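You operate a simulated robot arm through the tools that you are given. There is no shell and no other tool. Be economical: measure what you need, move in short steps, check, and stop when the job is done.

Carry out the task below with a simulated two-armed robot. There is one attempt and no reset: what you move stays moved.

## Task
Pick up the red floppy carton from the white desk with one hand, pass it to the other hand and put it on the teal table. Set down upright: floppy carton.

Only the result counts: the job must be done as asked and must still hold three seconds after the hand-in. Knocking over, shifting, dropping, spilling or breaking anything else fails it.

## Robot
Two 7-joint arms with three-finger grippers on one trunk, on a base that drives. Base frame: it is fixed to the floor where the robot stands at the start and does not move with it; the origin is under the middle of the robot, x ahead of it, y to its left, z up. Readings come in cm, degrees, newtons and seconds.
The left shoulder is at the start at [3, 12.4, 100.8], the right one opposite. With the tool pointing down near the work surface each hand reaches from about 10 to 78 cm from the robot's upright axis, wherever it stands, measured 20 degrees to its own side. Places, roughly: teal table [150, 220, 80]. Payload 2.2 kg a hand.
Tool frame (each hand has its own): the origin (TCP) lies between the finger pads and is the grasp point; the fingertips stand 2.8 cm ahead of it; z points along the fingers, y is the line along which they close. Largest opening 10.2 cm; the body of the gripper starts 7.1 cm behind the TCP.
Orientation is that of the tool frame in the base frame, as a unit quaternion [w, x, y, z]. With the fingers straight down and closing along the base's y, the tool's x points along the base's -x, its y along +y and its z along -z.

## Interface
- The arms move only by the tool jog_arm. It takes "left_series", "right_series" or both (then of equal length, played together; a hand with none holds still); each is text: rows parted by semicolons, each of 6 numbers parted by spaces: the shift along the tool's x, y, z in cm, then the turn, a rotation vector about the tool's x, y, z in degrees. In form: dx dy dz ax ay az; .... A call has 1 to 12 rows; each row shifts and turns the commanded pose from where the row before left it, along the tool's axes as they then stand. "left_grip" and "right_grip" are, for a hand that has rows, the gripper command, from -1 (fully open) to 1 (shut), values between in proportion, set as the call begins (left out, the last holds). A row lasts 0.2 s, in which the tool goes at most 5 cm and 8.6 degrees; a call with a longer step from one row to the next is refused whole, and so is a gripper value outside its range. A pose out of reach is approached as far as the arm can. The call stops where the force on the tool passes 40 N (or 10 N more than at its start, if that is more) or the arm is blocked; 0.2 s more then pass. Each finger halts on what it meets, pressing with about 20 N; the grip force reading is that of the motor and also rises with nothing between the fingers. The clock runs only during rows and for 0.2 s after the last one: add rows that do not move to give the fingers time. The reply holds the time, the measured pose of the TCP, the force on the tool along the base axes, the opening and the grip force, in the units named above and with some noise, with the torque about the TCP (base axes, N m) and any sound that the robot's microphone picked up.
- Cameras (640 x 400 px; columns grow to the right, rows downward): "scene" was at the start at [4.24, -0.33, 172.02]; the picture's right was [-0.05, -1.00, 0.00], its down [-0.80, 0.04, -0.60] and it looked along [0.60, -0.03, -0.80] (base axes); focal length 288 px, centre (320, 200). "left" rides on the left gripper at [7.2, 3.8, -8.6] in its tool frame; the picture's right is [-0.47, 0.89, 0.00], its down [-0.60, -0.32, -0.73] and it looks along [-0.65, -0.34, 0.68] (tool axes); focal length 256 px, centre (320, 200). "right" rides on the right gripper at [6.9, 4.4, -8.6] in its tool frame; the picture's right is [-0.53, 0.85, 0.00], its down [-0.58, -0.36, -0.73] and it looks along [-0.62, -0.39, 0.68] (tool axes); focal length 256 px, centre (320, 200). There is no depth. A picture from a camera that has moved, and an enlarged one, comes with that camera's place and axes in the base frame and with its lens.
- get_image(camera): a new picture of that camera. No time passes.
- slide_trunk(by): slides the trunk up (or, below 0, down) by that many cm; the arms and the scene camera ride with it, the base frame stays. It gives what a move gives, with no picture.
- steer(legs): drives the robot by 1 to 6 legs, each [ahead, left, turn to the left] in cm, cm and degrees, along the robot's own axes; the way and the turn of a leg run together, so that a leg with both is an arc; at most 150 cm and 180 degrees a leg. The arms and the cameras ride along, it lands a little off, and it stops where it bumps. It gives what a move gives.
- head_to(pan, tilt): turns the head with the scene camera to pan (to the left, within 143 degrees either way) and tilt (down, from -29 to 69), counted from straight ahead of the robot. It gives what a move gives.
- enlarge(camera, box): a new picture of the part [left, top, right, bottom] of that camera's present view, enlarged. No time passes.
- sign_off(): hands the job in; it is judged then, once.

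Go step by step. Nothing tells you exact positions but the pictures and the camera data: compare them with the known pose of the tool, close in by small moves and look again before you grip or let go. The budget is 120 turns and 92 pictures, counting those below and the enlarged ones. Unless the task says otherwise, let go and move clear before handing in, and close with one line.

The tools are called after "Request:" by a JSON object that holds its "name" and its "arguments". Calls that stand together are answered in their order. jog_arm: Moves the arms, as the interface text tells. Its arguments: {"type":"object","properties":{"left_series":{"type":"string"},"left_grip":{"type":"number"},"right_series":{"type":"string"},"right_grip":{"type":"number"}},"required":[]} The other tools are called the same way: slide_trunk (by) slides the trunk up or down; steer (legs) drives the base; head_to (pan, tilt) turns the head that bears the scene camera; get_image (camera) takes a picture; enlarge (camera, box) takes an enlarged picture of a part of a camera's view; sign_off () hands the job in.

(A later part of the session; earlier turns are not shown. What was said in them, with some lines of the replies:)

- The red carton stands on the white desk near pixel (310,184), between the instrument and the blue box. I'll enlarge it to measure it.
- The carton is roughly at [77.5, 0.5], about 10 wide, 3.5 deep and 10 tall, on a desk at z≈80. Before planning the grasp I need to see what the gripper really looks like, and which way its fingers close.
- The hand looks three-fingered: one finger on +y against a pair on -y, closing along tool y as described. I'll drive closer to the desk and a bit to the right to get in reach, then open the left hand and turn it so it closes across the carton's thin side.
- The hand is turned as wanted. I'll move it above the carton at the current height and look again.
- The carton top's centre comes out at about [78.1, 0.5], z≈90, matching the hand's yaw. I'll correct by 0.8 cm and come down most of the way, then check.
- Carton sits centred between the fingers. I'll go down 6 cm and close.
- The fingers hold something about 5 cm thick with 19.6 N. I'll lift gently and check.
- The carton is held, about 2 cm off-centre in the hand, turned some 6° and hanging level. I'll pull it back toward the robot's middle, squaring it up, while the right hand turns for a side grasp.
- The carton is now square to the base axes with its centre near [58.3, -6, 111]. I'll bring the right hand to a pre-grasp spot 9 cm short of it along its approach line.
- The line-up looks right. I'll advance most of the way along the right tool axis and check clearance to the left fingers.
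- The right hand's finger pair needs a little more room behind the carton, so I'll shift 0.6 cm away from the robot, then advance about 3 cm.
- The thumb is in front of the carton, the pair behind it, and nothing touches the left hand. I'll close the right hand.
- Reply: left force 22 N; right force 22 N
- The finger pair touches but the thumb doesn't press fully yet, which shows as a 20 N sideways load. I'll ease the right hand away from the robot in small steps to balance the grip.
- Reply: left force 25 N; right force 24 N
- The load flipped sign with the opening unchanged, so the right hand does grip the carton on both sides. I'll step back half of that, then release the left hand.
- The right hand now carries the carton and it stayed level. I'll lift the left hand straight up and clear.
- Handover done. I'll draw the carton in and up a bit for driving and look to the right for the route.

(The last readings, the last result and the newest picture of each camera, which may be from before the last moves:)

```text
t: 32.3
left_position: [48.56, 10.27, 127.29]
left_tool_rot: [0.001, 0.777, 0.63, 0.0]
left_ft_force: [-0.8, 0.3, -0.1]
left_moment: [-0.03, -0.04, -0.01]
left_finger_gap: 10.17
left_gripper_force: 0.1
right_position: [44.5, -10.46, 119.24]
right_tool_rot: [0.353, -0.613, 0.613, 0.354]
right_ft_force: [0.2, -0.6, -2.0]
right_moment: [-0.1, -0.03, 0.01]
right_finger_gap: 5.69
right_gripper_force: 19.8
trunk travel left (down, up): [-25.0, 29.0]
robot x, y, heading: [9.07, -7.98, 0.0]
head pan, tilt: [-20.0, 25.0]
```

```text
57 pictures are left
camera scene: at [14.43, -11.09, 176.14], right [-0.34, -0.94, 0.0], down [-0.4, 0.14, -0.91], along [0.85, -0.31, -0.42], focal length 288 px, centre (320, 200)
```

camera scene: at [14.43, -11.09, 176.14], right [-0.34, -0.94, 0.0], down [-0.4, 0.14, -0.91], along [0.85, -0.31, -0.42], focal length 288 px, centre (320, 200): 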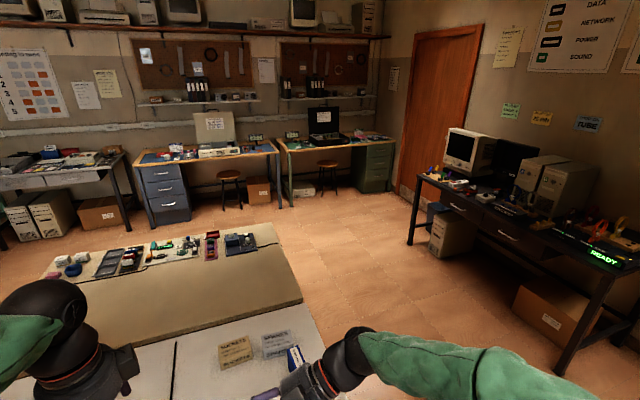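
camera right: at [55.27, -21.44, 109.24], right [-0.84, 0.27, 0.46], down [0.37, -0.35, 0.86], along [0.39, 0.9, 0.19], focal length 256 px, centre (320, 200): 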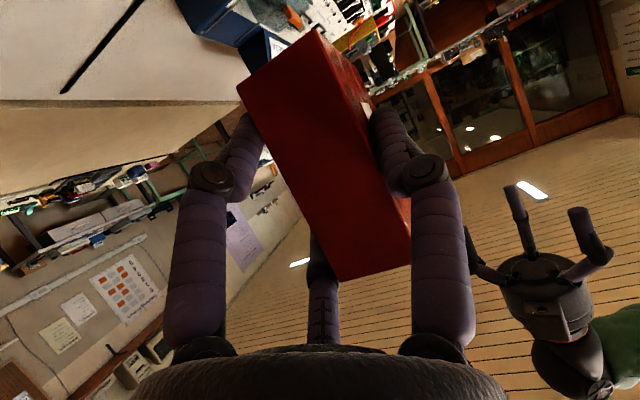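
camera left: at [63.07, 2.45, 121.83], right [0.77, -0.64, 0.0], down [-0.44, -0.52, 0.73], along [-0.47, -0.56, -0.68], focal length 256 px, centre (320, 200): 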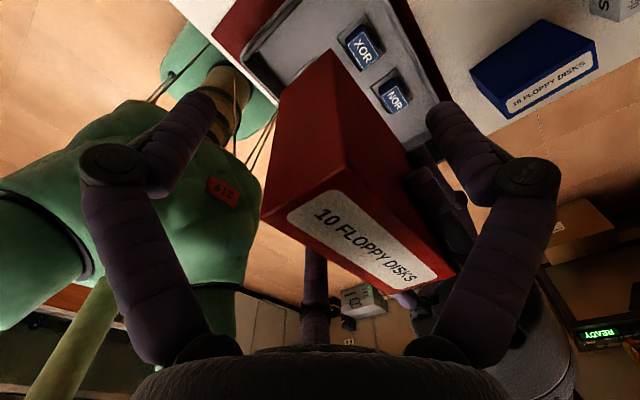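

The aisle to the right (y from -40 to -190) and the one behind the tables (x from 184 to 360) are clear. I'll drive around: sideways right, ahead past the tables, then left.

Request:
{"name": "steer", "arguments": {"legs": [[-6, 0, 0], [0, -100, 0], [150, 0, 0], [112, 0, 0]]}}

Request:
{"name": "head_to", "arguments": {"pan": 80, "tilt": 30}}

Request:
{"name": "get_image", "arguments": {"camera": "scene"}}

Request:
{"name": "get_image", "arguments": {"camera": "right"}}

```text
t: 50.4
left_position: [304.08, -89.42, 127.28]
left_tool_rot: [-0.001, 0.777, 0.63, 0.0]
left_ft_force: [0.6, -0.4, 0.6]
left_moment: [0.06, -0.02, 0.0]
left_finger_gap: 10.22
left_gripper_force: 0.0
right_position: [300.32, -110.13, 119.29]
right_tool_rot: [0.353, -0.612, 0.612, 0.354]
right_ft_force: [-0.6, 0.6, -2.5]
right_moment: [-0.11, -0.05, 0.02]
right_finger_gap: 5.7
right_gripper_force: 20.0
trunk travel left (down, up): [-25.0, 29.0]
robot x, y, heading: [264.35, -107.44, 0.2]
head pan, tilt: [-20.0, 25.0]
```

```text
t: 52.2
left_position: [304.08, -89.4, 127.33]
left_tool_rot: [-0.001, 0.777, 0.629, 0.0]
left_ft_force: [0.2, -0.7, 0.0]
left_moment: [0.01, 0.01, 0.0]
left_finger_gap: 10.23
left_gripper_force: 0.1
right_position: [300.16, -110.09, 119.16]
right_tool_rot: [-0.352, 0.613, -0.613, -0.353]
right_ft_force: [0.2, -0.1, -2.4]
right_moment: [-0.12, -0.05, -0.02]
right_finger_gap: 5.69
right_gripper_force: 19.8
trunk travel left (down, up): [-25.0, 29.0]
robot x, y, heading: [264.55, -107.87, -0.1]
head pan, tilt: [80.0, 30.0]
```

```text
56 pictures are left
camera scene: at [262.84, -98.74, 175.34], right [0.98, -0.17, 0.0], down [-0.09, -0.49, -0.87], along [0.15, 0.85, -0.5], focal length 288 px, centre (320, 200)
```

scene: 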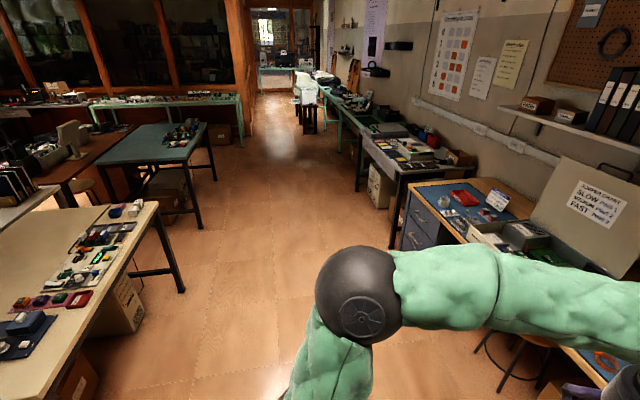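

```text
55 pictures are left
camera right: at [295.73, -121.02, 117.43], right [-0.85, 0.27, 0.46], down [0.37, -0.34, 0.86], along [0.39, 0.9, 0.19], focal length 256 px, centre (320, 200)
```

right: 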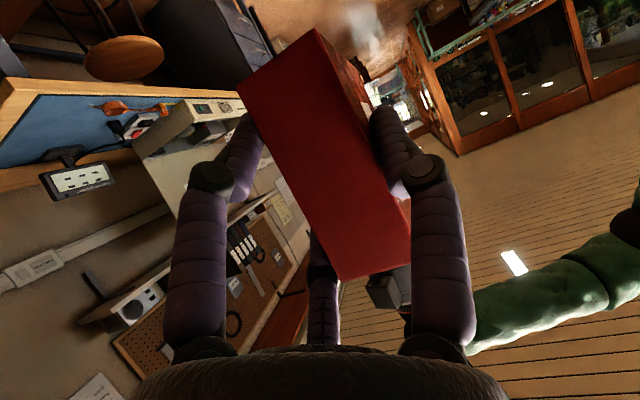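

The teal table spans roughly x 115–190, y 153–275; its near right part (x≈170, y≈180) is clear, with parts around [165, 240]. I'll drive left to y≈176, turn around, and stay back for a look.

Request:
{"name": "steer", "arguments": {"legs": [[0, 145, 0], [0, 138, 0], [0, 0, 90], [0, 0, 90]]}}

Request:
{"name": "head_to", "arguments": {"pan": 0, "tilt": 42}}

Request:
{"name": "get_image", "arguments": {"camera": "scene"}}

Request:
{"name": "get_image", "arguments": {"camera": "right"}}

```text
t: 73.5
left_position: [225.9, 156.1, 127.3]
left_tool_rot: [0.0, -0.628, 0.778, -0.001]
left_ft_force: [-0.3, 0.6, 1.0]
left_moment: [0.01, -0.01, 0.06]
left_finger_gap: 10.18
left_gripper_force: 0.0
right_position: [229.97, 176.89, 119.29]
right_tool_rot: [0.354, 0.613, 0.612, -0.354]
right_ft_force: [-0.2, -1.2, -2.5]
right_moment: [0.11, -0.02, 0.02]
right_finger_gap: 5.72
right_gripper_force: 19.5
trunk travel left (down, up): [-25.0, 29.0]
robot x, y, heading: [265.83, 174.22, 179.9]
head pan, tilt: [80.0, 30.0]
```

```text
t: 75.0
left_position: [225.83, 156.19, 127.38]
left_tool_rot: [-0.001, -0.628, 0.778, 0.0]
left_ft_force: [0.1, 0.2, 0.4]
left_moment: [0.03, 0.01, -0.02]
left_finger_gap: 10.17
left_gripper_force: 0.0
right_position: [229.94, 177.0, 119.24]
right_tool_rot: [0.354, 0.613, 0.611, -0.355]
right_ft_force: [-0.2, -0.2, -2.4]
right_moment: [0.11, 0.04, 0.0]
right_finger_gap: 5.69
right_gripper_force: 20.7
trunk travel left (down, up): [-25.0, 29.0]
robot x, y, heading: [265.61, 174.58, 179.7]
head pan, tilt: [0.0, 42.0]
```

```text
54 pictures are left
camera scene: at [260.0, 174.43, 173.51], right [0.0, 1.0, 0.0], down [0.67, 0.0, -0.74], along [-0.74, 0.0, -0.67], focal length 288 px, centre (320, 200)
```

scene: 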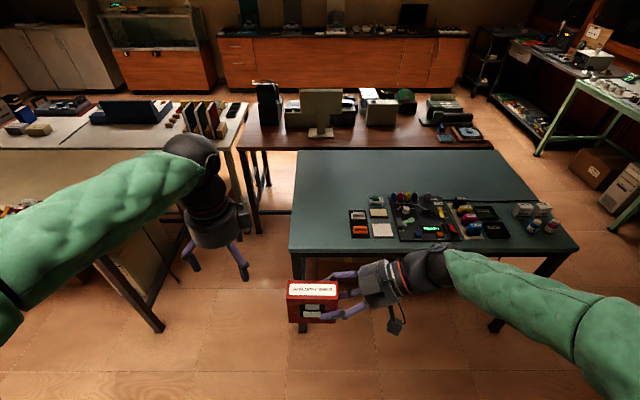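

```text
53 pictures are left
camera right: at [234.29, 187.92, 117.42], right [0.84, -0.27, 0.46], down [-0.36, 0.35, 0.86], along [-0.39, -0.9, 0.19], focal length 256 px, centre (320, 200)
```

right: 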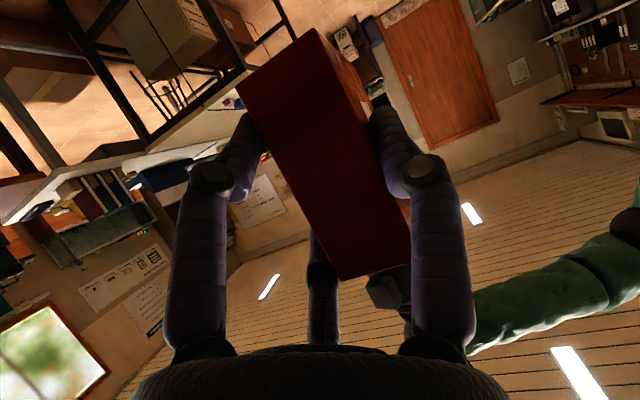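

The near edge is at x≈186, the left edge at y≈162, and parts lie at y≥185 between x 153 and 182. The free strip y 163–183 suits, so I'll turn the hand so it points straight ahead, keeping it off the parts.

Request:
{"name": "jog_arm", "arguments": {"right_series": "0 0 0 7.1 0 4.1;0 0 0 7.1 0 4.1;0 0 0 7.1 0 4.1;0 0 0 7.1 0 4.1;0 0 0 7.1 0 4.1;0 0 0 7.1 0 4.1;0 0 0 7.1 0 4.1;0 0 0 7.1 0 4.1;0 0 0 7.1 0 4.1;0 0 0 7.1 0 4.1;0 0 0 7.1 0 4.1;0 0 0 0 0 0"}}

Request:
{"name": "get_image", "arguments": {"camera": "scene"}}

```text
t: 77.6
left_position: [225.96, 156.23, 127.29]
left_tool_rot: [0.0, -0.628, 0.778, -0.001]
left_ft_force: [0.6, 0.6, 0.3]
left_moment: [-0.02, 0.04, 0.03]
left_finger_gap: 10.2
left_gripper_force: 0.0
right_position: [229.9, 176.99, 119.22]
right_tool_rot: [-0.001, 0.867, -0.003, -0.499]
right_ft_force: [-0.3, -0.4, -2.8]
right_moment: [0.0, -0.09, 0.03]
right_finger_gap: 5.69
right_gripper_force: 20.1
trunk travel left (down, up): [-25.0, 29.0]
robot x, y, heading: [265.56, 174.47, 179.8]
head pan, tilt: [0.0, 42.0]
```

```text
52 pictures are left
camera scene: at [260.04, 174.53, 173.51], right [0.0, 1.0, 0.0], down [0.67, 0.0, -0.74], along [-0.74, 0.0, -0.67], focal length 288 px, centre (320, 200)
```

scene: 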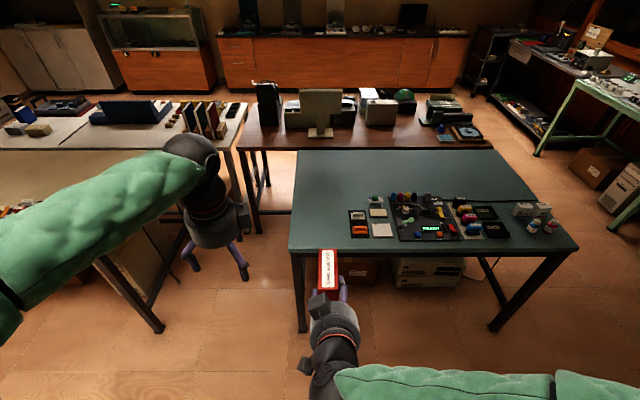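

The turn worked and the carton looks upright. Now I'll drive to the table edge and shift so the right hand lines up with the free strip.

Request:
{"name": "steer", "arguments": {"legs": [[0, 15, 0], [41, 0, 0]]}}

Request:
{"name": "jog_arm", "arguments": {"right_series": "0 -2.5 0 0 0 0;0 -2.5 0 0 0 0;0 -2.5 0 0 0 0;0 -2.5 0 0 0 0;0 -1.5 0 0 0 0;0 0 0 0 0 0"}}

Request:
{"name": "get_image", "arguments": {"camera": "scene"}}

Request:
{"name": "get_image", "arguments": {"camera": "right"}}

```text
t: 81.1
left_position: [185.19, 141.14, 127.23]
left_tool_rot: [0.0, -0.63, 0.776, 0.0]
left_ft_force: [-0.2, -0.2, 0.3]
left_moment: [0.04, -0.01, 0.0]
left_finger_gap: 10.2
left_gripper_force: 0.0
right_position: [189.08, 162.01, 119.08]
right_tool_rot: [0.0, 0.866, -0.001, -0.499]
right_ft_force: [-0.1, 0.1, -2.0]
right_moment: [0.03, -0.11, 0.01]
right_finger_gap: 5.67
right_gripper_force: 20.0
trunk travel left (down, up): [-25.0, 29.0]
robot x, y, heading: [224.61, 159.13, -179.5]
head pan, tilt: [0.0, 42.0]
```

```text
t: 82.5
left_position: [185.14, 141.24, 127.29]
left_tool_rot: [0.0, -0.631, 0.776, 0.0]
left_ft_force: [0.3, -0.9, 0.0]
left_moment: [0.01, -0.01, -0.01]
left_finger_gap: 10.21
left_gripper_force: 0.0
right_position: [189.14, 173.44, 119.34]
right_tool_rot: [-0.001, 0.866, -0.001, -0.499]
right_ft_force: [-0.5, 0.0, -2.6]
right_moment: [-0.01, -0.1, 0.04]
right_finger_gap: 5.71
right_gripper_force: 20.4
trunk travel left (down, up): [-25.0, 29.0]
robot x, y, heading: [224.74, 159.11, -179.8]
head pan, tilt: [0.0, 42.0]
```

```text
51 pictures are left
camera scene: at [219.17, 159.52, 173.51], right [0.0, 1.0, 0.0], down [0.67, 0.0, -0.74], along [-0.74, 0.0, -0.67], focal length 288 px, centre (320, 200)
```

scene: 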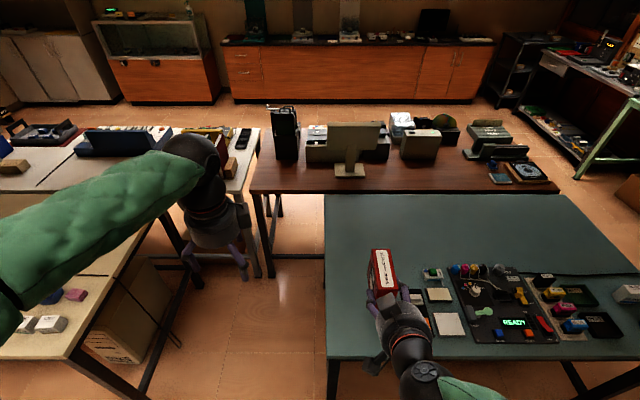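

```text
50 pictures are left
camera right: at [199.96, 169.14, 117.43], right [-0.27, -0.85, 0.46], down [0.34, 0.36, 0.87], along [-0.9, 0.39, 0.19], focal length 256 px, centre (320, 200)
```

right: 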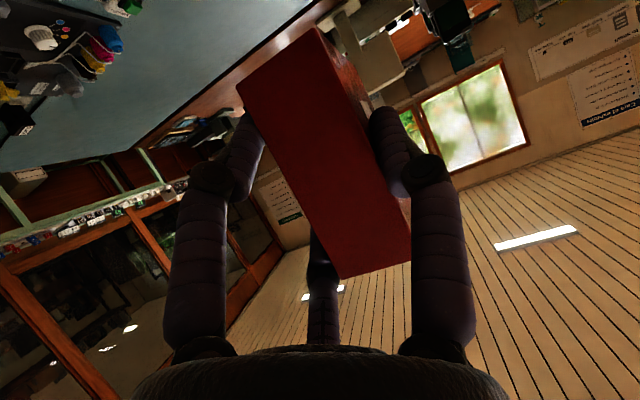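

The hand is over the free strip. Before lowering I'll check how upright the carton hangs.

Request:
{"name": "get_image", "arguments": {"camera": "left"}}

Request:
{"name": "enlarge", "arguments": {"camera": "scene", "box": [320, 220, 480, 330]}}

```text
49 pictures are left
camera left: at [179.9, 134.91, 135.91], right [-0.77, 0.64, 0.0], down [0.43, 0.53, 0.73], along [0.47, 0.56, -0.68], focal length 256 px, centre (320, 200)
```

left: 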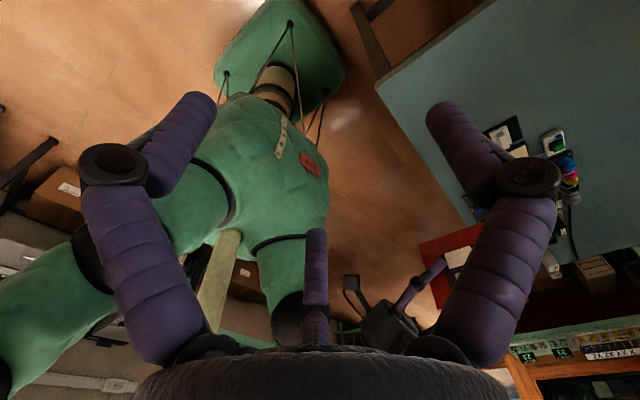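

```text
3.64 times, centred on (400, 275) of scene
camera zoom: at [219.17, 159.52, 173.51], right [0.0, 1.0, 0.0], down [0.67, 0.0, -0.74], along [-0.74, 0.0, -0.67], focal length 1046 px, centre (29, -73)
```

zoom: 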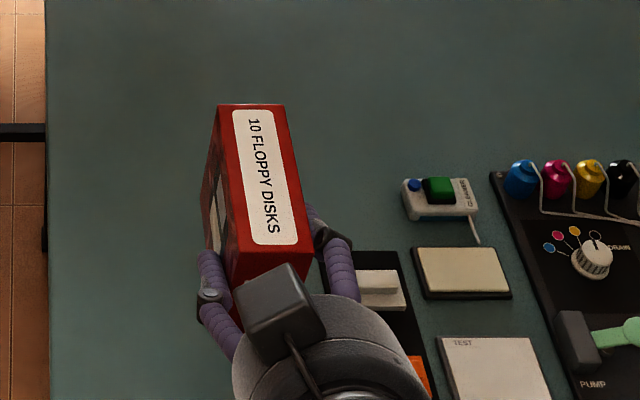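

The carton hangs upright enough, with free table around it. I'll extend over the table, then come down in steps.

Request:
{"name": "jog_arm", "arguments": {"right_series": "-2 0 3.46 0 0 0;-2 0 3.46 0 0 0;-2 0 3.46 0 0 0;-2 0 3.46 0 0 0;-2 0 3.46 0 0 0;-2 0 3.46 0 0 0;0 0 0 0 0 0"}}

Request:
{"name": "jog_arm", "arguments": {"right_series": "2.6 0 1.5 0 0 0;2.6 0 1.5 0 0 0;2.6 0 1.5 0 0 0;2.6 0 1.5 0 0 0;2.6 0 1.5 0 0 0;2.6 0 1.5 0 0 0;2.6 0 1.5 0 0 0;2.6 0 1.5 0 0 0;0 0 0 0 0 0"}}

Request:
{"name": "get_image", "arguments": {"camera": "scene"}}

Request:
{"name": "get_image", "arguments": {"camera": "right"}}

```text
t: 84.1
left_position: [185.25, 141.17, 127.38]
left_tool_rot: [0.001, -0.629, 0.777, 0.0]
left_ft_force: [0.3, -0.6, 0.0]
left_moment: [-0.01, 0.02, 0.0]
left_finger_gap: 10.18
left_gripper_force: 0.1
right_position: [165.23, 173.54, 119.3]
right_tool_rot: [0.0, 0.866, -0.001, -0.5]
right_ft_force: [-0.3, 0.4, -2.4]
right_moment: [-0.03, -0.1, 0.03]
right_finger_gap: 5.68
right_gripper_force: 19.9
trunk travel left (down, up): [-25.0, 29.0]
robot x, y, heading: [225.04, 159.38, -179.8]
head pan, tilt: [0.0, 42.0]
```

```text
t: 86.1
left_position: [185.29, 141.14, 127.21]
left_tool_rot: [0.0, -0.631, 0.776, 0.0]
left_ft_force: [-0.5, -0.3, 0.2]
left_moment: [-0.03, -0.01, -0.03]
left_finger_gap: 10.2
left_gripper_force: 0.1
right_position: [165.26, 173.49, 95.2]
right_tool_rot: [0.0, 0.866, -0.001, -0.5]
right_ft_force: [-0.2, 0.4, -2.7]
right_moment: [0.02, -0.1, -0.01]
right_finger_gap: 5.69
right_gripper_force: 20.2
trunk travel left (down, up): [-25.0, 29.0]
robot x, y, heading: [224.84, 159.68, -179.9]
head pan, tilt: [0.0, 42.0]
```

```text
47 pictures are left
camera scene: at [219.24, 159.52, 173.52], right [0.0, 1.0, 0.0], down [0.67, 0.0, -0.74], along [-0.74, 0.0, -0.67], focal length 288 px, centre (320, 200)
```

scene: 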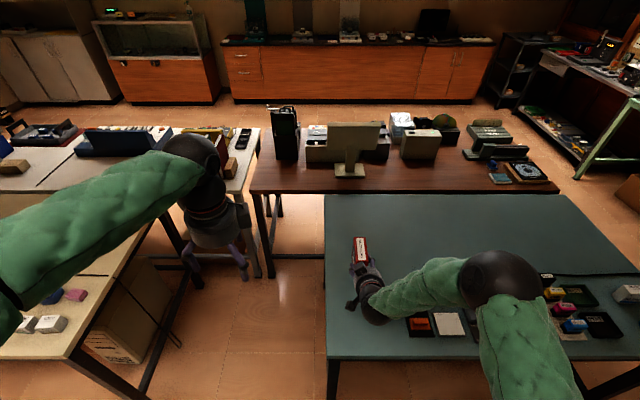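

```text
46 pictures are left
camera right: at [176.12, 169.13, 93.44], right [-0.27, -0.84, 0.46], down [0.35, 0.36, 0.86], along [-0.9, 0.39, 0.19], focal length 256 px, centre (320, 200)
```

right: 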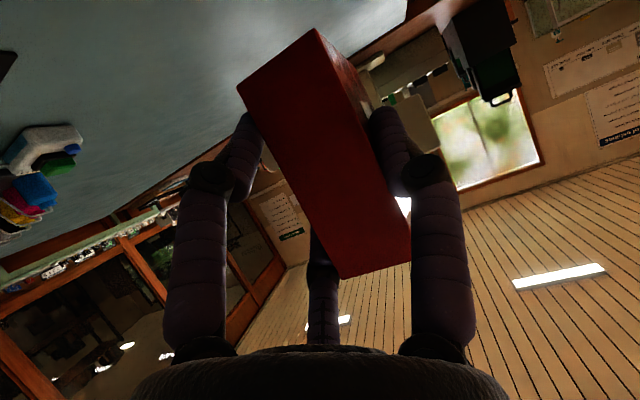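

The right elbow hangs low over the parts on the table. I'll raise the trunk 24 cm and lower the hand relative to it, so the arm slopes down from above.

Request:
{"name": "slide_trunk", "arguments": {"by": 24}}

Request:
{"name": "jog_arm", "arguments": {"right_series": "2.6 0 1.5 0 0 0;2.6 0 1.5 0 0 0;2.6 0 1.5 0 0 0;2.6 0 1.5 0 0 0;2.6 0 1.5 0 0 0;2.6 0 1.5 0 0 0;2.6 0 1.5 0 0 0;2.6 0 1.5 0 0 0;0 0 0 0 0 0"}}

Request:
{"name": "get_image", "arguments": {"camera": "scene"}}

Request:
{"name": "get_image", "arguments": {"camera": "left"}}

```text
t: 88.6
left_position: [185.07, 141.1, 151.21]
left_tool_rot: [0.0, -0.63, 0.777, 0.0]
left_ft_force: [0.0, -1.0, 0.8]
left_moment: [-0.01, 0.02, 0.0]
left_finger_gap: 10.17
left_gripper_force: 0.1
right_position: [165.28, 173.43, 119.16]
right_tool_rot: [-0.001, 0.866, -0.001, -0.499]
right_ft_force: [0.1, 0.0, -1.9]
right_moment: [0.03, -0.08, -0.01]
right_finger_gap: 5.68
right_gripper_force: 19.6
trunk travel left (down, up): [-49.0, 5.0]
robot x, y, heading: [224.73, 159.25, -179.5]
head pan, tilt: [0.0, 42.0]
```

```text
t: 90.6
left_position: [185.18, 141.11, 151.23]
left_tool_rot: [0.001, -0.63, 0.776, 0.0]
left_ft_force: [-0.2, -0.1, -0.1]
left_moment: [0.05, 0.03, 0.02]
left_finger_gap: 10.18
left_gripper_force: 0.1
right_position: [165.15, 173.43, 95.23]
right_tool_rot: [0.0, 0.866, 0.0, -0.5]
right_ft_force: [0.7, 0.0, -3.0]
right_moment: [0.0, -0.08, -0.02]
right_finger_gap: 5.68
right_gripper_force: 19.5
trunk travel left (down, up): [-49.0, 5.0]
robot x, y, heading: [224.97, 159.46, -179.9]
head pan, tilt: [0.0, 42.0]
```

```text
45 pictures are left
camera scene: at [219.22, 159.52, 197.52], right [0.0, 1.0, 0.0], down [0.67, 0.0, -0.74], along [-0.74, 0.0, -0.67], focal length 288 px, centre (320, 200)
```

scene: 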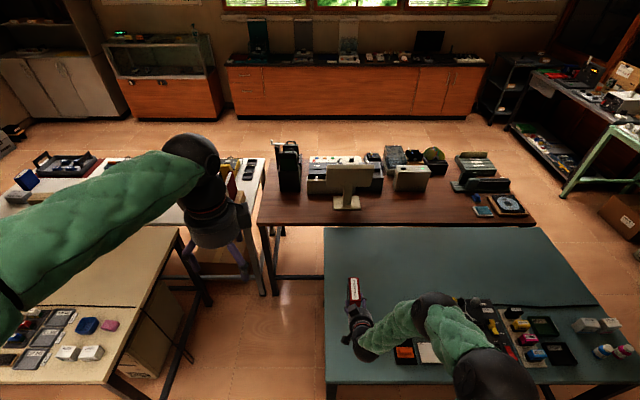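

```text
44 pictures are left
camera left: at [179.94, 134.91, 159.93], right [-0.77, 0.64, 0.0], down [0.44, 0.53, 0.73], along [0.47, 0.56, -0.68], focal length 256 px, centre (320, 200)
```

left: 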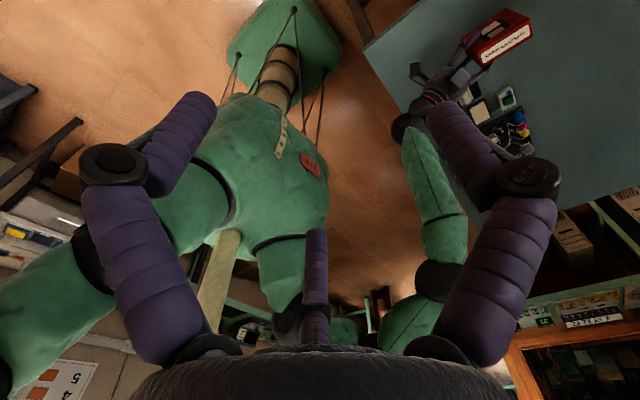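

The arm now slopes down with the elbow high. I'll lower further, turning the left hand so its camera sees the carton from the side.

Request:
{"name": "jog_arm", "arguments": {"right_series": "1.3 0 0.75 0 0 0;1.3 0 0.75 0 0 0;1.3 0 0.75 0 0 0;0 0 0 0 0 0;0 0 0 0 0 0;0 0 0 0 0 0", "left_series": "0 0 0 0 0 -8;0 0 0 0 0 -8;0 0 0 0 0 -8;0 0 0 0 0 -8;0 0 0 0 0 -8;0 0 0 0 0 -5"}}

Request:
{"name": "get_image", "arguments": {"camera": "left"}}

Request:
{"name": "enlarge", "arguments": {"camera": "scene", "box": [310, 250, 430, 370]}}

```text
t: 92.0
left_position: [184.98, 141.07, 151.41]
left_tool_rot: [0.001, 0.88, -0.476, 0.0]
left_ft_force: [0.2, 0.2, 0.1]
left_moment: [-0.01, -0.02, 0.01]
left_finger_gap: 10.2
left_gripper_force: 0.1
right_position: [165.12, 173.39, 90.72]
right_tool_rot: [0.0, 0.866, -0.001, -0.5]
right_ft_force: [0.6, -0.4, -2.2]
right_moment: [0.02, -0.11, 0.06]
right_finger_gap: 5.67
right_gripper_force: 20.1
trunk travel left (down, up): [-49.0, 5.0]
robot x, y, heading: [225.04, 159.44, -180.0]
head pan, tilt: [0.0, 42.0]
```

```text
43 pictures are left
camera left: at [185.87, 133.11, 159.93], right [-1.0, -0.1, 0.0], down [-0.07, 0.68, 0.73], along [-0.07, 0.73, -0.68], focal length 256 px, centre (320, 200)
```

left: 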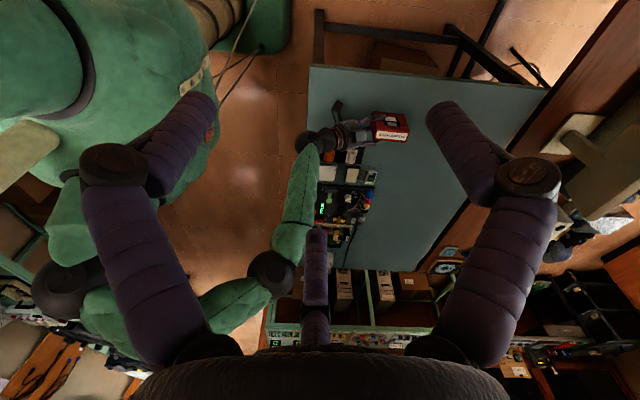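

```text
3.33 times, centred on (370, 310) of scene
camera zoom: at [219.17, 159.54, 197.51], right [0.0, 1.0, 0.0], down [0.67, 0.0, -0.74], along [-0.74, 0.0, -0.67], focal length 959 px, centre (153, -167)
```

zoom: 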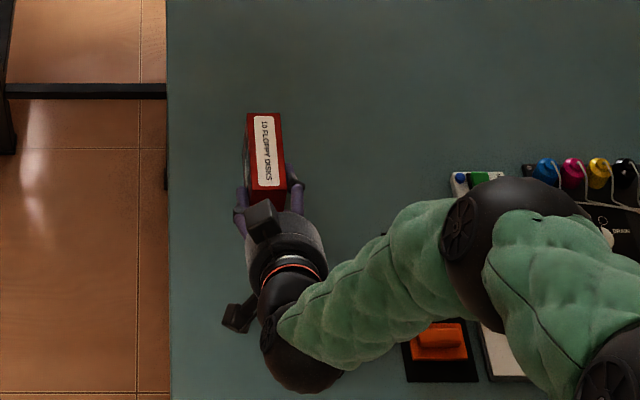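

Nearly down. I'll lower 4 cm more and check the gap with the left camera.

Request:
{"name": "jog_arm", "arguments": {"right_series": "0.87 0 0.5 0 0 0;0.87 0 0.5 0 0 0;0.87 0 0.5 0 0 0;0.87 0 0.5 0 0 0;0 0 0 0 0 0"}}

Request:
{"name": "enlarge", "arguments": {"camera": "left", "box": [330, 90, 430, 160]}}

```text
t: 93.2
left_position: [185.11, 141.16, 151.36]
left_tool_rot: [0.0, 0.879, -0.478, 0.0]
left_ft_force: [-0.2, -0.8, 0.3]
left_moment: [0.01, -0.01, -0.02]
left_finger_gap: 10.22
left_gripper_force: 0.1
right_position: [165.28, 173.42, 86.63]
right_tool_rot: [-0.001, 0.866, 0.0, -0.5]
right_ft_force: [0.3, -0.1, -1.9]
right_moment: [0.03, -0.12, -0.01]
right_finger_gap: 5.71
right_gripper_force: 20.7
trunk travel left (down, up): [-49.0, 5.0]
robot x, y, heading: [225.08, 159.37, -179.7]
head pan, tilt: [0.0, 42.0]
```

```text
5.71 times, centred on (380, 125) of left
camera zoom: at [185.88, 133.09, 159.95], right [-1.0, -0.09, 0.0], down [-0.06, 0.68, 0.73], along [-0.07, 0.73, -0.68], focal length 1463 px, centre (-23, 629)
```

zoom: 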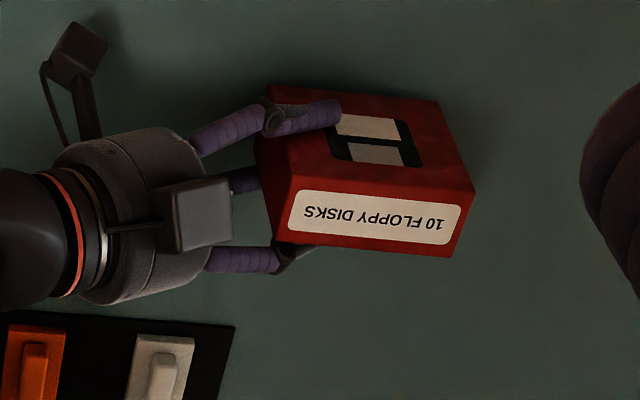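

No contact yet. I'll go down in small steps, watching the force.

Request:
{"name": "jog_arm", "arguments": {"right_series": "0.26 0 0.15 0 0 0;0.26 0 0.15 0 0 0;0.26 0 0.15 0 0 0;0 0 0 0 0 0"}}

Request:
{"name": "jog_arm", "arguments": {"right_series": "0.26 0 0.15 0 0 0;0.26 0 0.15 0 0 0;0 0 0 0 0 0"}}

```text
t: 94.2
left_position: [185.07, 141.28, 151.44]
left_tool_rot: [0.0, 0.879, -0.477, 0.0]
left_ft_force: [0.0, -1.2, -0.2]
left_moment: [0.0, -0.02, 0.0]
left_finger_gap: 10.18
left_gripper_force: 0.1
right_position: [165.34, 173.52, 85.82]
right_tool_rot: [-0.001, 0.866, -0.001, -0.499]
right_ft_force: [1.1, -0.3, -2.7]
right_moment: [0.04, -0.15, -0.02]
right_finger_gap: 5.69
right_gripper_force: 19.9
trunk travel left (down, up): [-49.0, 5.0]
robot x, y, heading: [224.55, 159.78, -180.0]
head pan, tilt: [0.0, 42.0]
```

```text
t: 95.0
left_position: [185.17, 141.26, 151.33]
left_tool_rot: [0.0, 0.879, -0.476, 0.001]
left_ft_force: [-0.3, 0.5, 0.1]
left_moment: [-0.02, 0.0, 0.02]
left_finger_gap: 10.21
left_gripper_force: 0.0
right_position: [165.19, 173.43, 85.21]
right_tool_rot: [-0.001, 0.865, -0.001, -0.501]
right_ft_force: [0.8, -2.1, 7.8]
right_moment: [-0.35, -0.18, -0.05]
right_finger_gap: 5.71
right_gripper_force: 19.7
trunk travel left (down, up): [-49.0, 5.0]
robot x, y, heading: [224.67, 159.51, -179.9]
head pan, tilt: [0.0, 42.0]
```

Contact with the table: the force turned to about +10 N upward. I'll open the right hand.

Request:
{"name": "jog_arm", "arguments": {"right_series": "0 0 0 0 0 0;0 0 0 0 0 0;0 0 0 0 0 0;0 0 0 0 0 0", "right_grip": -1}}

Request:
{"name": "enlarge", "arguments": {"camera": "left", "box": [330, 90, 430, 160]}}

Request:
{"name": "get_image", "arguments": {"camera": "right"}}

```text
t: 96.0
left_position: [185.31, 141.14, 151.27]
left_tool_rot: [0.0, 0.879, -0.477, 0.0]
left_ft_force: [0.1, -0.2, -0.8]
left_moment: [0.0, -0.01, -0.02]
left_finger_gap: 10.2
left_gripper_force: 0.1
right_position: [165.15, 173.46, 85.34]
right_tool_rot: [-0.001, 0.866, -0.001, -0.5]
right_ft_force: [-1.3, 1.6, 2.6]
right_moment: [0.18, 0.05, 0.08]
right_finger_gap: 10.19
right_gripper_force: 0.1
trunk travel left (down, up): [-49.0, 5.0]
robot x, y, heading: [224.86, 159.15, -180.0]
head pan, tilt: [0.0, 42.0]
```

```text
5.71 times, centred on (380, 125) of left
camera zoom: at [185.9, 133.12, 159.96], right [-1.0, -0.09, 0.0], down [-0.06, 0.68, 0.73], along [-0.07, 0.73, -0.68], focal length 1463 px, centre (-23, 629)
```

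zoom: 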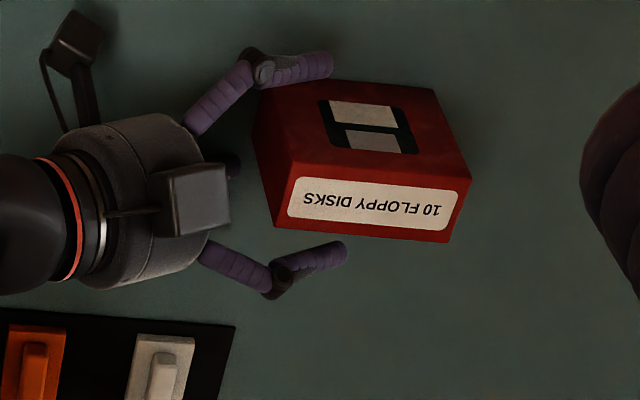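

```text
39 pictures are left
camera right: at [176.14, 169.18, 83.44], right [-0.27, -0.84, 0.46], down [0.35, 0.36, 0.86], along [-0.9, 0.39, 0.19], focal length 256 px, centre (320, 200)
```

right: 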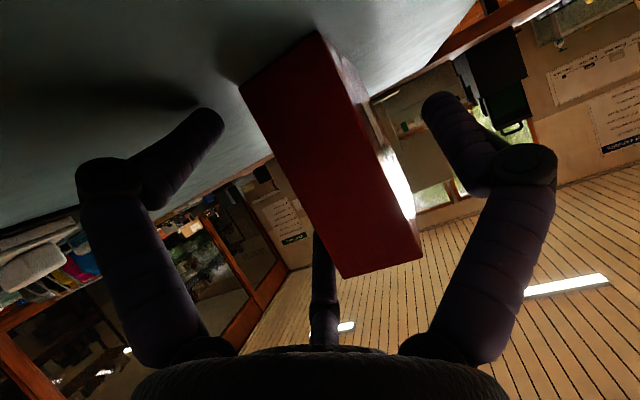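

The carton stands on the table. A small residual force suggests a finger is lightly touching something, so I'll check from above before withdrawing.

Request:
{"name": "enlarge", "arguments": {"camera": "scene", "box": [330, 270, 390, 330]}}

Request:
{"name": "jog_arm", "arguments": {"right_series": "0 -0.3 0 0 0 0;0 0 0 0 0 0"}}

```text
6.67 times, centred on (360, 300) of scene
camera zoom: at [219.22, 159.55, 197.52], right [0.0, 1.0, 0.0], down [0.67, 0.0, -0.74], along [-0.74, 0.0, -0.67], focal length 1918 px, centre (53, -467)
```

zoom: 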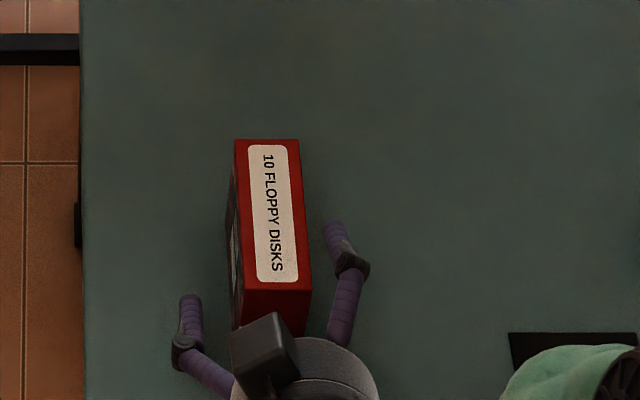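

```text
t: 96.6
left_position: [185.23, 141.22, 151.42]
left_tool_rot: [0.0, 0.879, -0.476, 0.0]
left_ft_force: [0.4, -1.0, 0.7]
left_moment: [-0.03, 0.02, 0.0]
left_finger_gap: 10.2
left_gripper_force: 0.1
right_position: [165.25, 173.62, 85.16]
right_tool_rot: [0.0, 0.866, -0.001, -0.499]
right_ft_force: [0.4, -0.1, 0.8]
right_moment: [-0.03, -0.07, -0.03]
right_finger_gap: 10.29
right_gripper_force: 0.1
trunk travel left (down, up): [-49.0, 5.0]
robot x, y, heading: [224.9, 159.38, -179.9]
head pan, tilt: [0.0, 42.0]
```

Forces are near zero now. I'll withdraw along the tool axis in small steps.

Request:
{"name": "jog_arm", "arguments": {"right_series": "0 0 -0.7 0 0 0;0 0 -1 0 0 0;0 0 -1.5 0 0 0;0 0 -2 0 0 0;0 0 -2 0 0 0;0 0 -3 0 0 0;0 0 0 0 0 0"}}

Request:
{"name": "get_image", "arguments": {"camera": "scene"}}

Request:
{"name": "enlarge", "arguments": {"camera": "left", "box": [310, 80, 430, 160]}}

```text
t: 98.2
left_position: [185.13, 141.15, 151.34]
left_tool_rot: [0.0, 0.879, -0.477, 0.0]
left_ft_force: [0.0, -0.3, -0.9]
left_moment: [0.0, -0.02, -0.02]
left_finger_gap: 10.2
left_gripper_force: 0.0
right_position: [174.03, 173.78, 90.45]
right_tool_rot: [0.0, 0.866, 0.0, -0.5]
right_ft_force: [0.2, 0.0, 0.4]
right_moment: [-0.02, 0.0, 0.01]
right_finger_gap: 10.18
right_gripper_force: 0.1
trunk travel left (down, up): [-49.0, 5.0]
robot x, y, heading: [224.59, 159.38, -180.1]
head pan, tilt: [0.0, 42.0]
```

```text
37 pictures are left
camera scene: at [219.12, 159.52, 197.51], right [0.0, 1.0, 0.0], down [0.67, 0.0, -0.74], along [-0.74, 0.0, -0.67], focal length 288 px, centre (320, 200)
```

scene: 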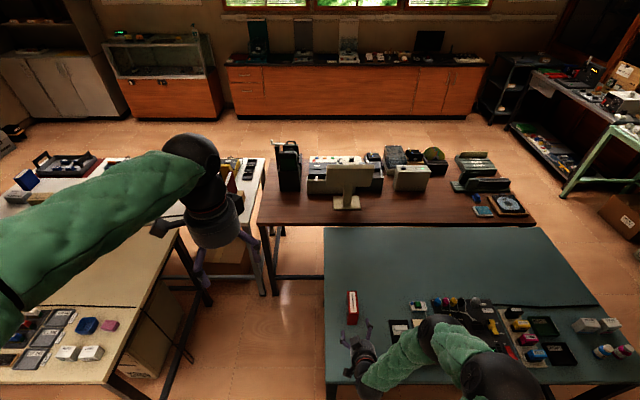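

```text
5.00 times, centred on (370, 120) of left
camera zoom: at [185.82, 133.09, 159.93], right [-1.0, -0.09, 0.0], down [-0.06, 0.68, 0.73], along [-0.07, 0.73, -0.68], focal length 1280 px, centre (70, 600)
```

zoom: 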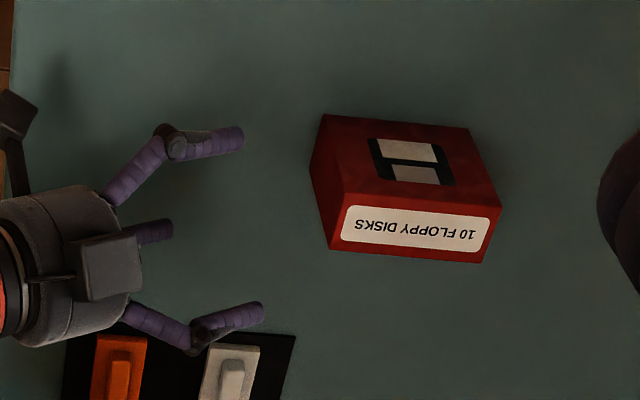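

The carton stands upright and free on the teal table. I'll raise the hand straight up well clear, then check once more.

Request:
{"name": "jog_arm", "arguments": {"right_series": "-2.6 0 -1.5 0 0 0;-2.6 0 -1.5 0 0 0;-2.6 0 -1.5 0 0 0;-2.6 0 -1.5 0 0 0;-2.6 0 -1.5 0 0 0;-2.6 0 -1.5 0 0 0;0 0 0 0 0 0"}}

Request:
{"name": "get_image", "arguments": {"camera": "scene"}}

```text
t: 99.8
left_position: [185.0, 141.21, 151.22]
left_tool_rot: [0.0, 0.879, -0.477, 0.0]
left_ft_force: [-0.4, -0.5, 0.7]
left_moment: [0.0, 0.01, -0.01]
left_finger_gap: 10.21
left_gripper_force: 0.1
right_position: [174.17, 173.75, 108.36]
right_tool_rot: [0.0, 0.866, -0.001, -0.5]
right_ft_force: [0.6, -0.6, -0.1]
right_moment: [0.0, 0.01, 0.04]
right_finger_gap: 10.19
right_gripper_force: 0.1
trunk travel left (down, up): [-49.0, 5.0]
robot x, y, heading: [224.77, 159.48, -179.9]
head pan, tilt: [0.0, 42.0]
```

```text
35 pictures are left
camera scene: at [219.13, 159.55, 197.51], right [0.0, 1.0, 0.0], down [0.67, 0.0, -0.74], along [-0.74, 0.0, -0.67], focal length 288 px, centre (320, 200)
```

scene: 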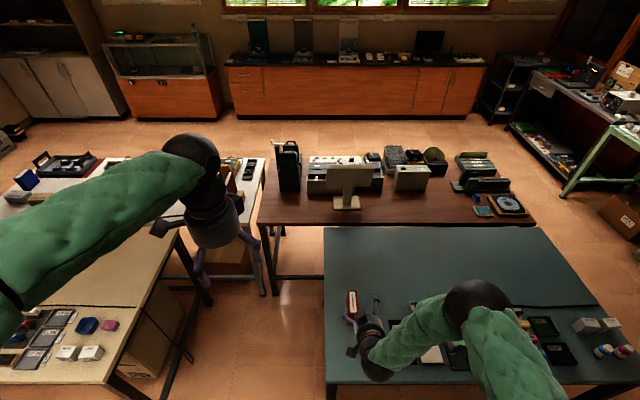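

The carton stands upright on the teal table, nothing else in view has moved, and both hands are clear. I'm handing in.

Request:
{"name": "sign_off", "arguments": {}}

```text
The job is handed in.
```

The red floppy carton was picked up with the left hand, passed to the right, and now stands upright on the teal table with both hands clear.
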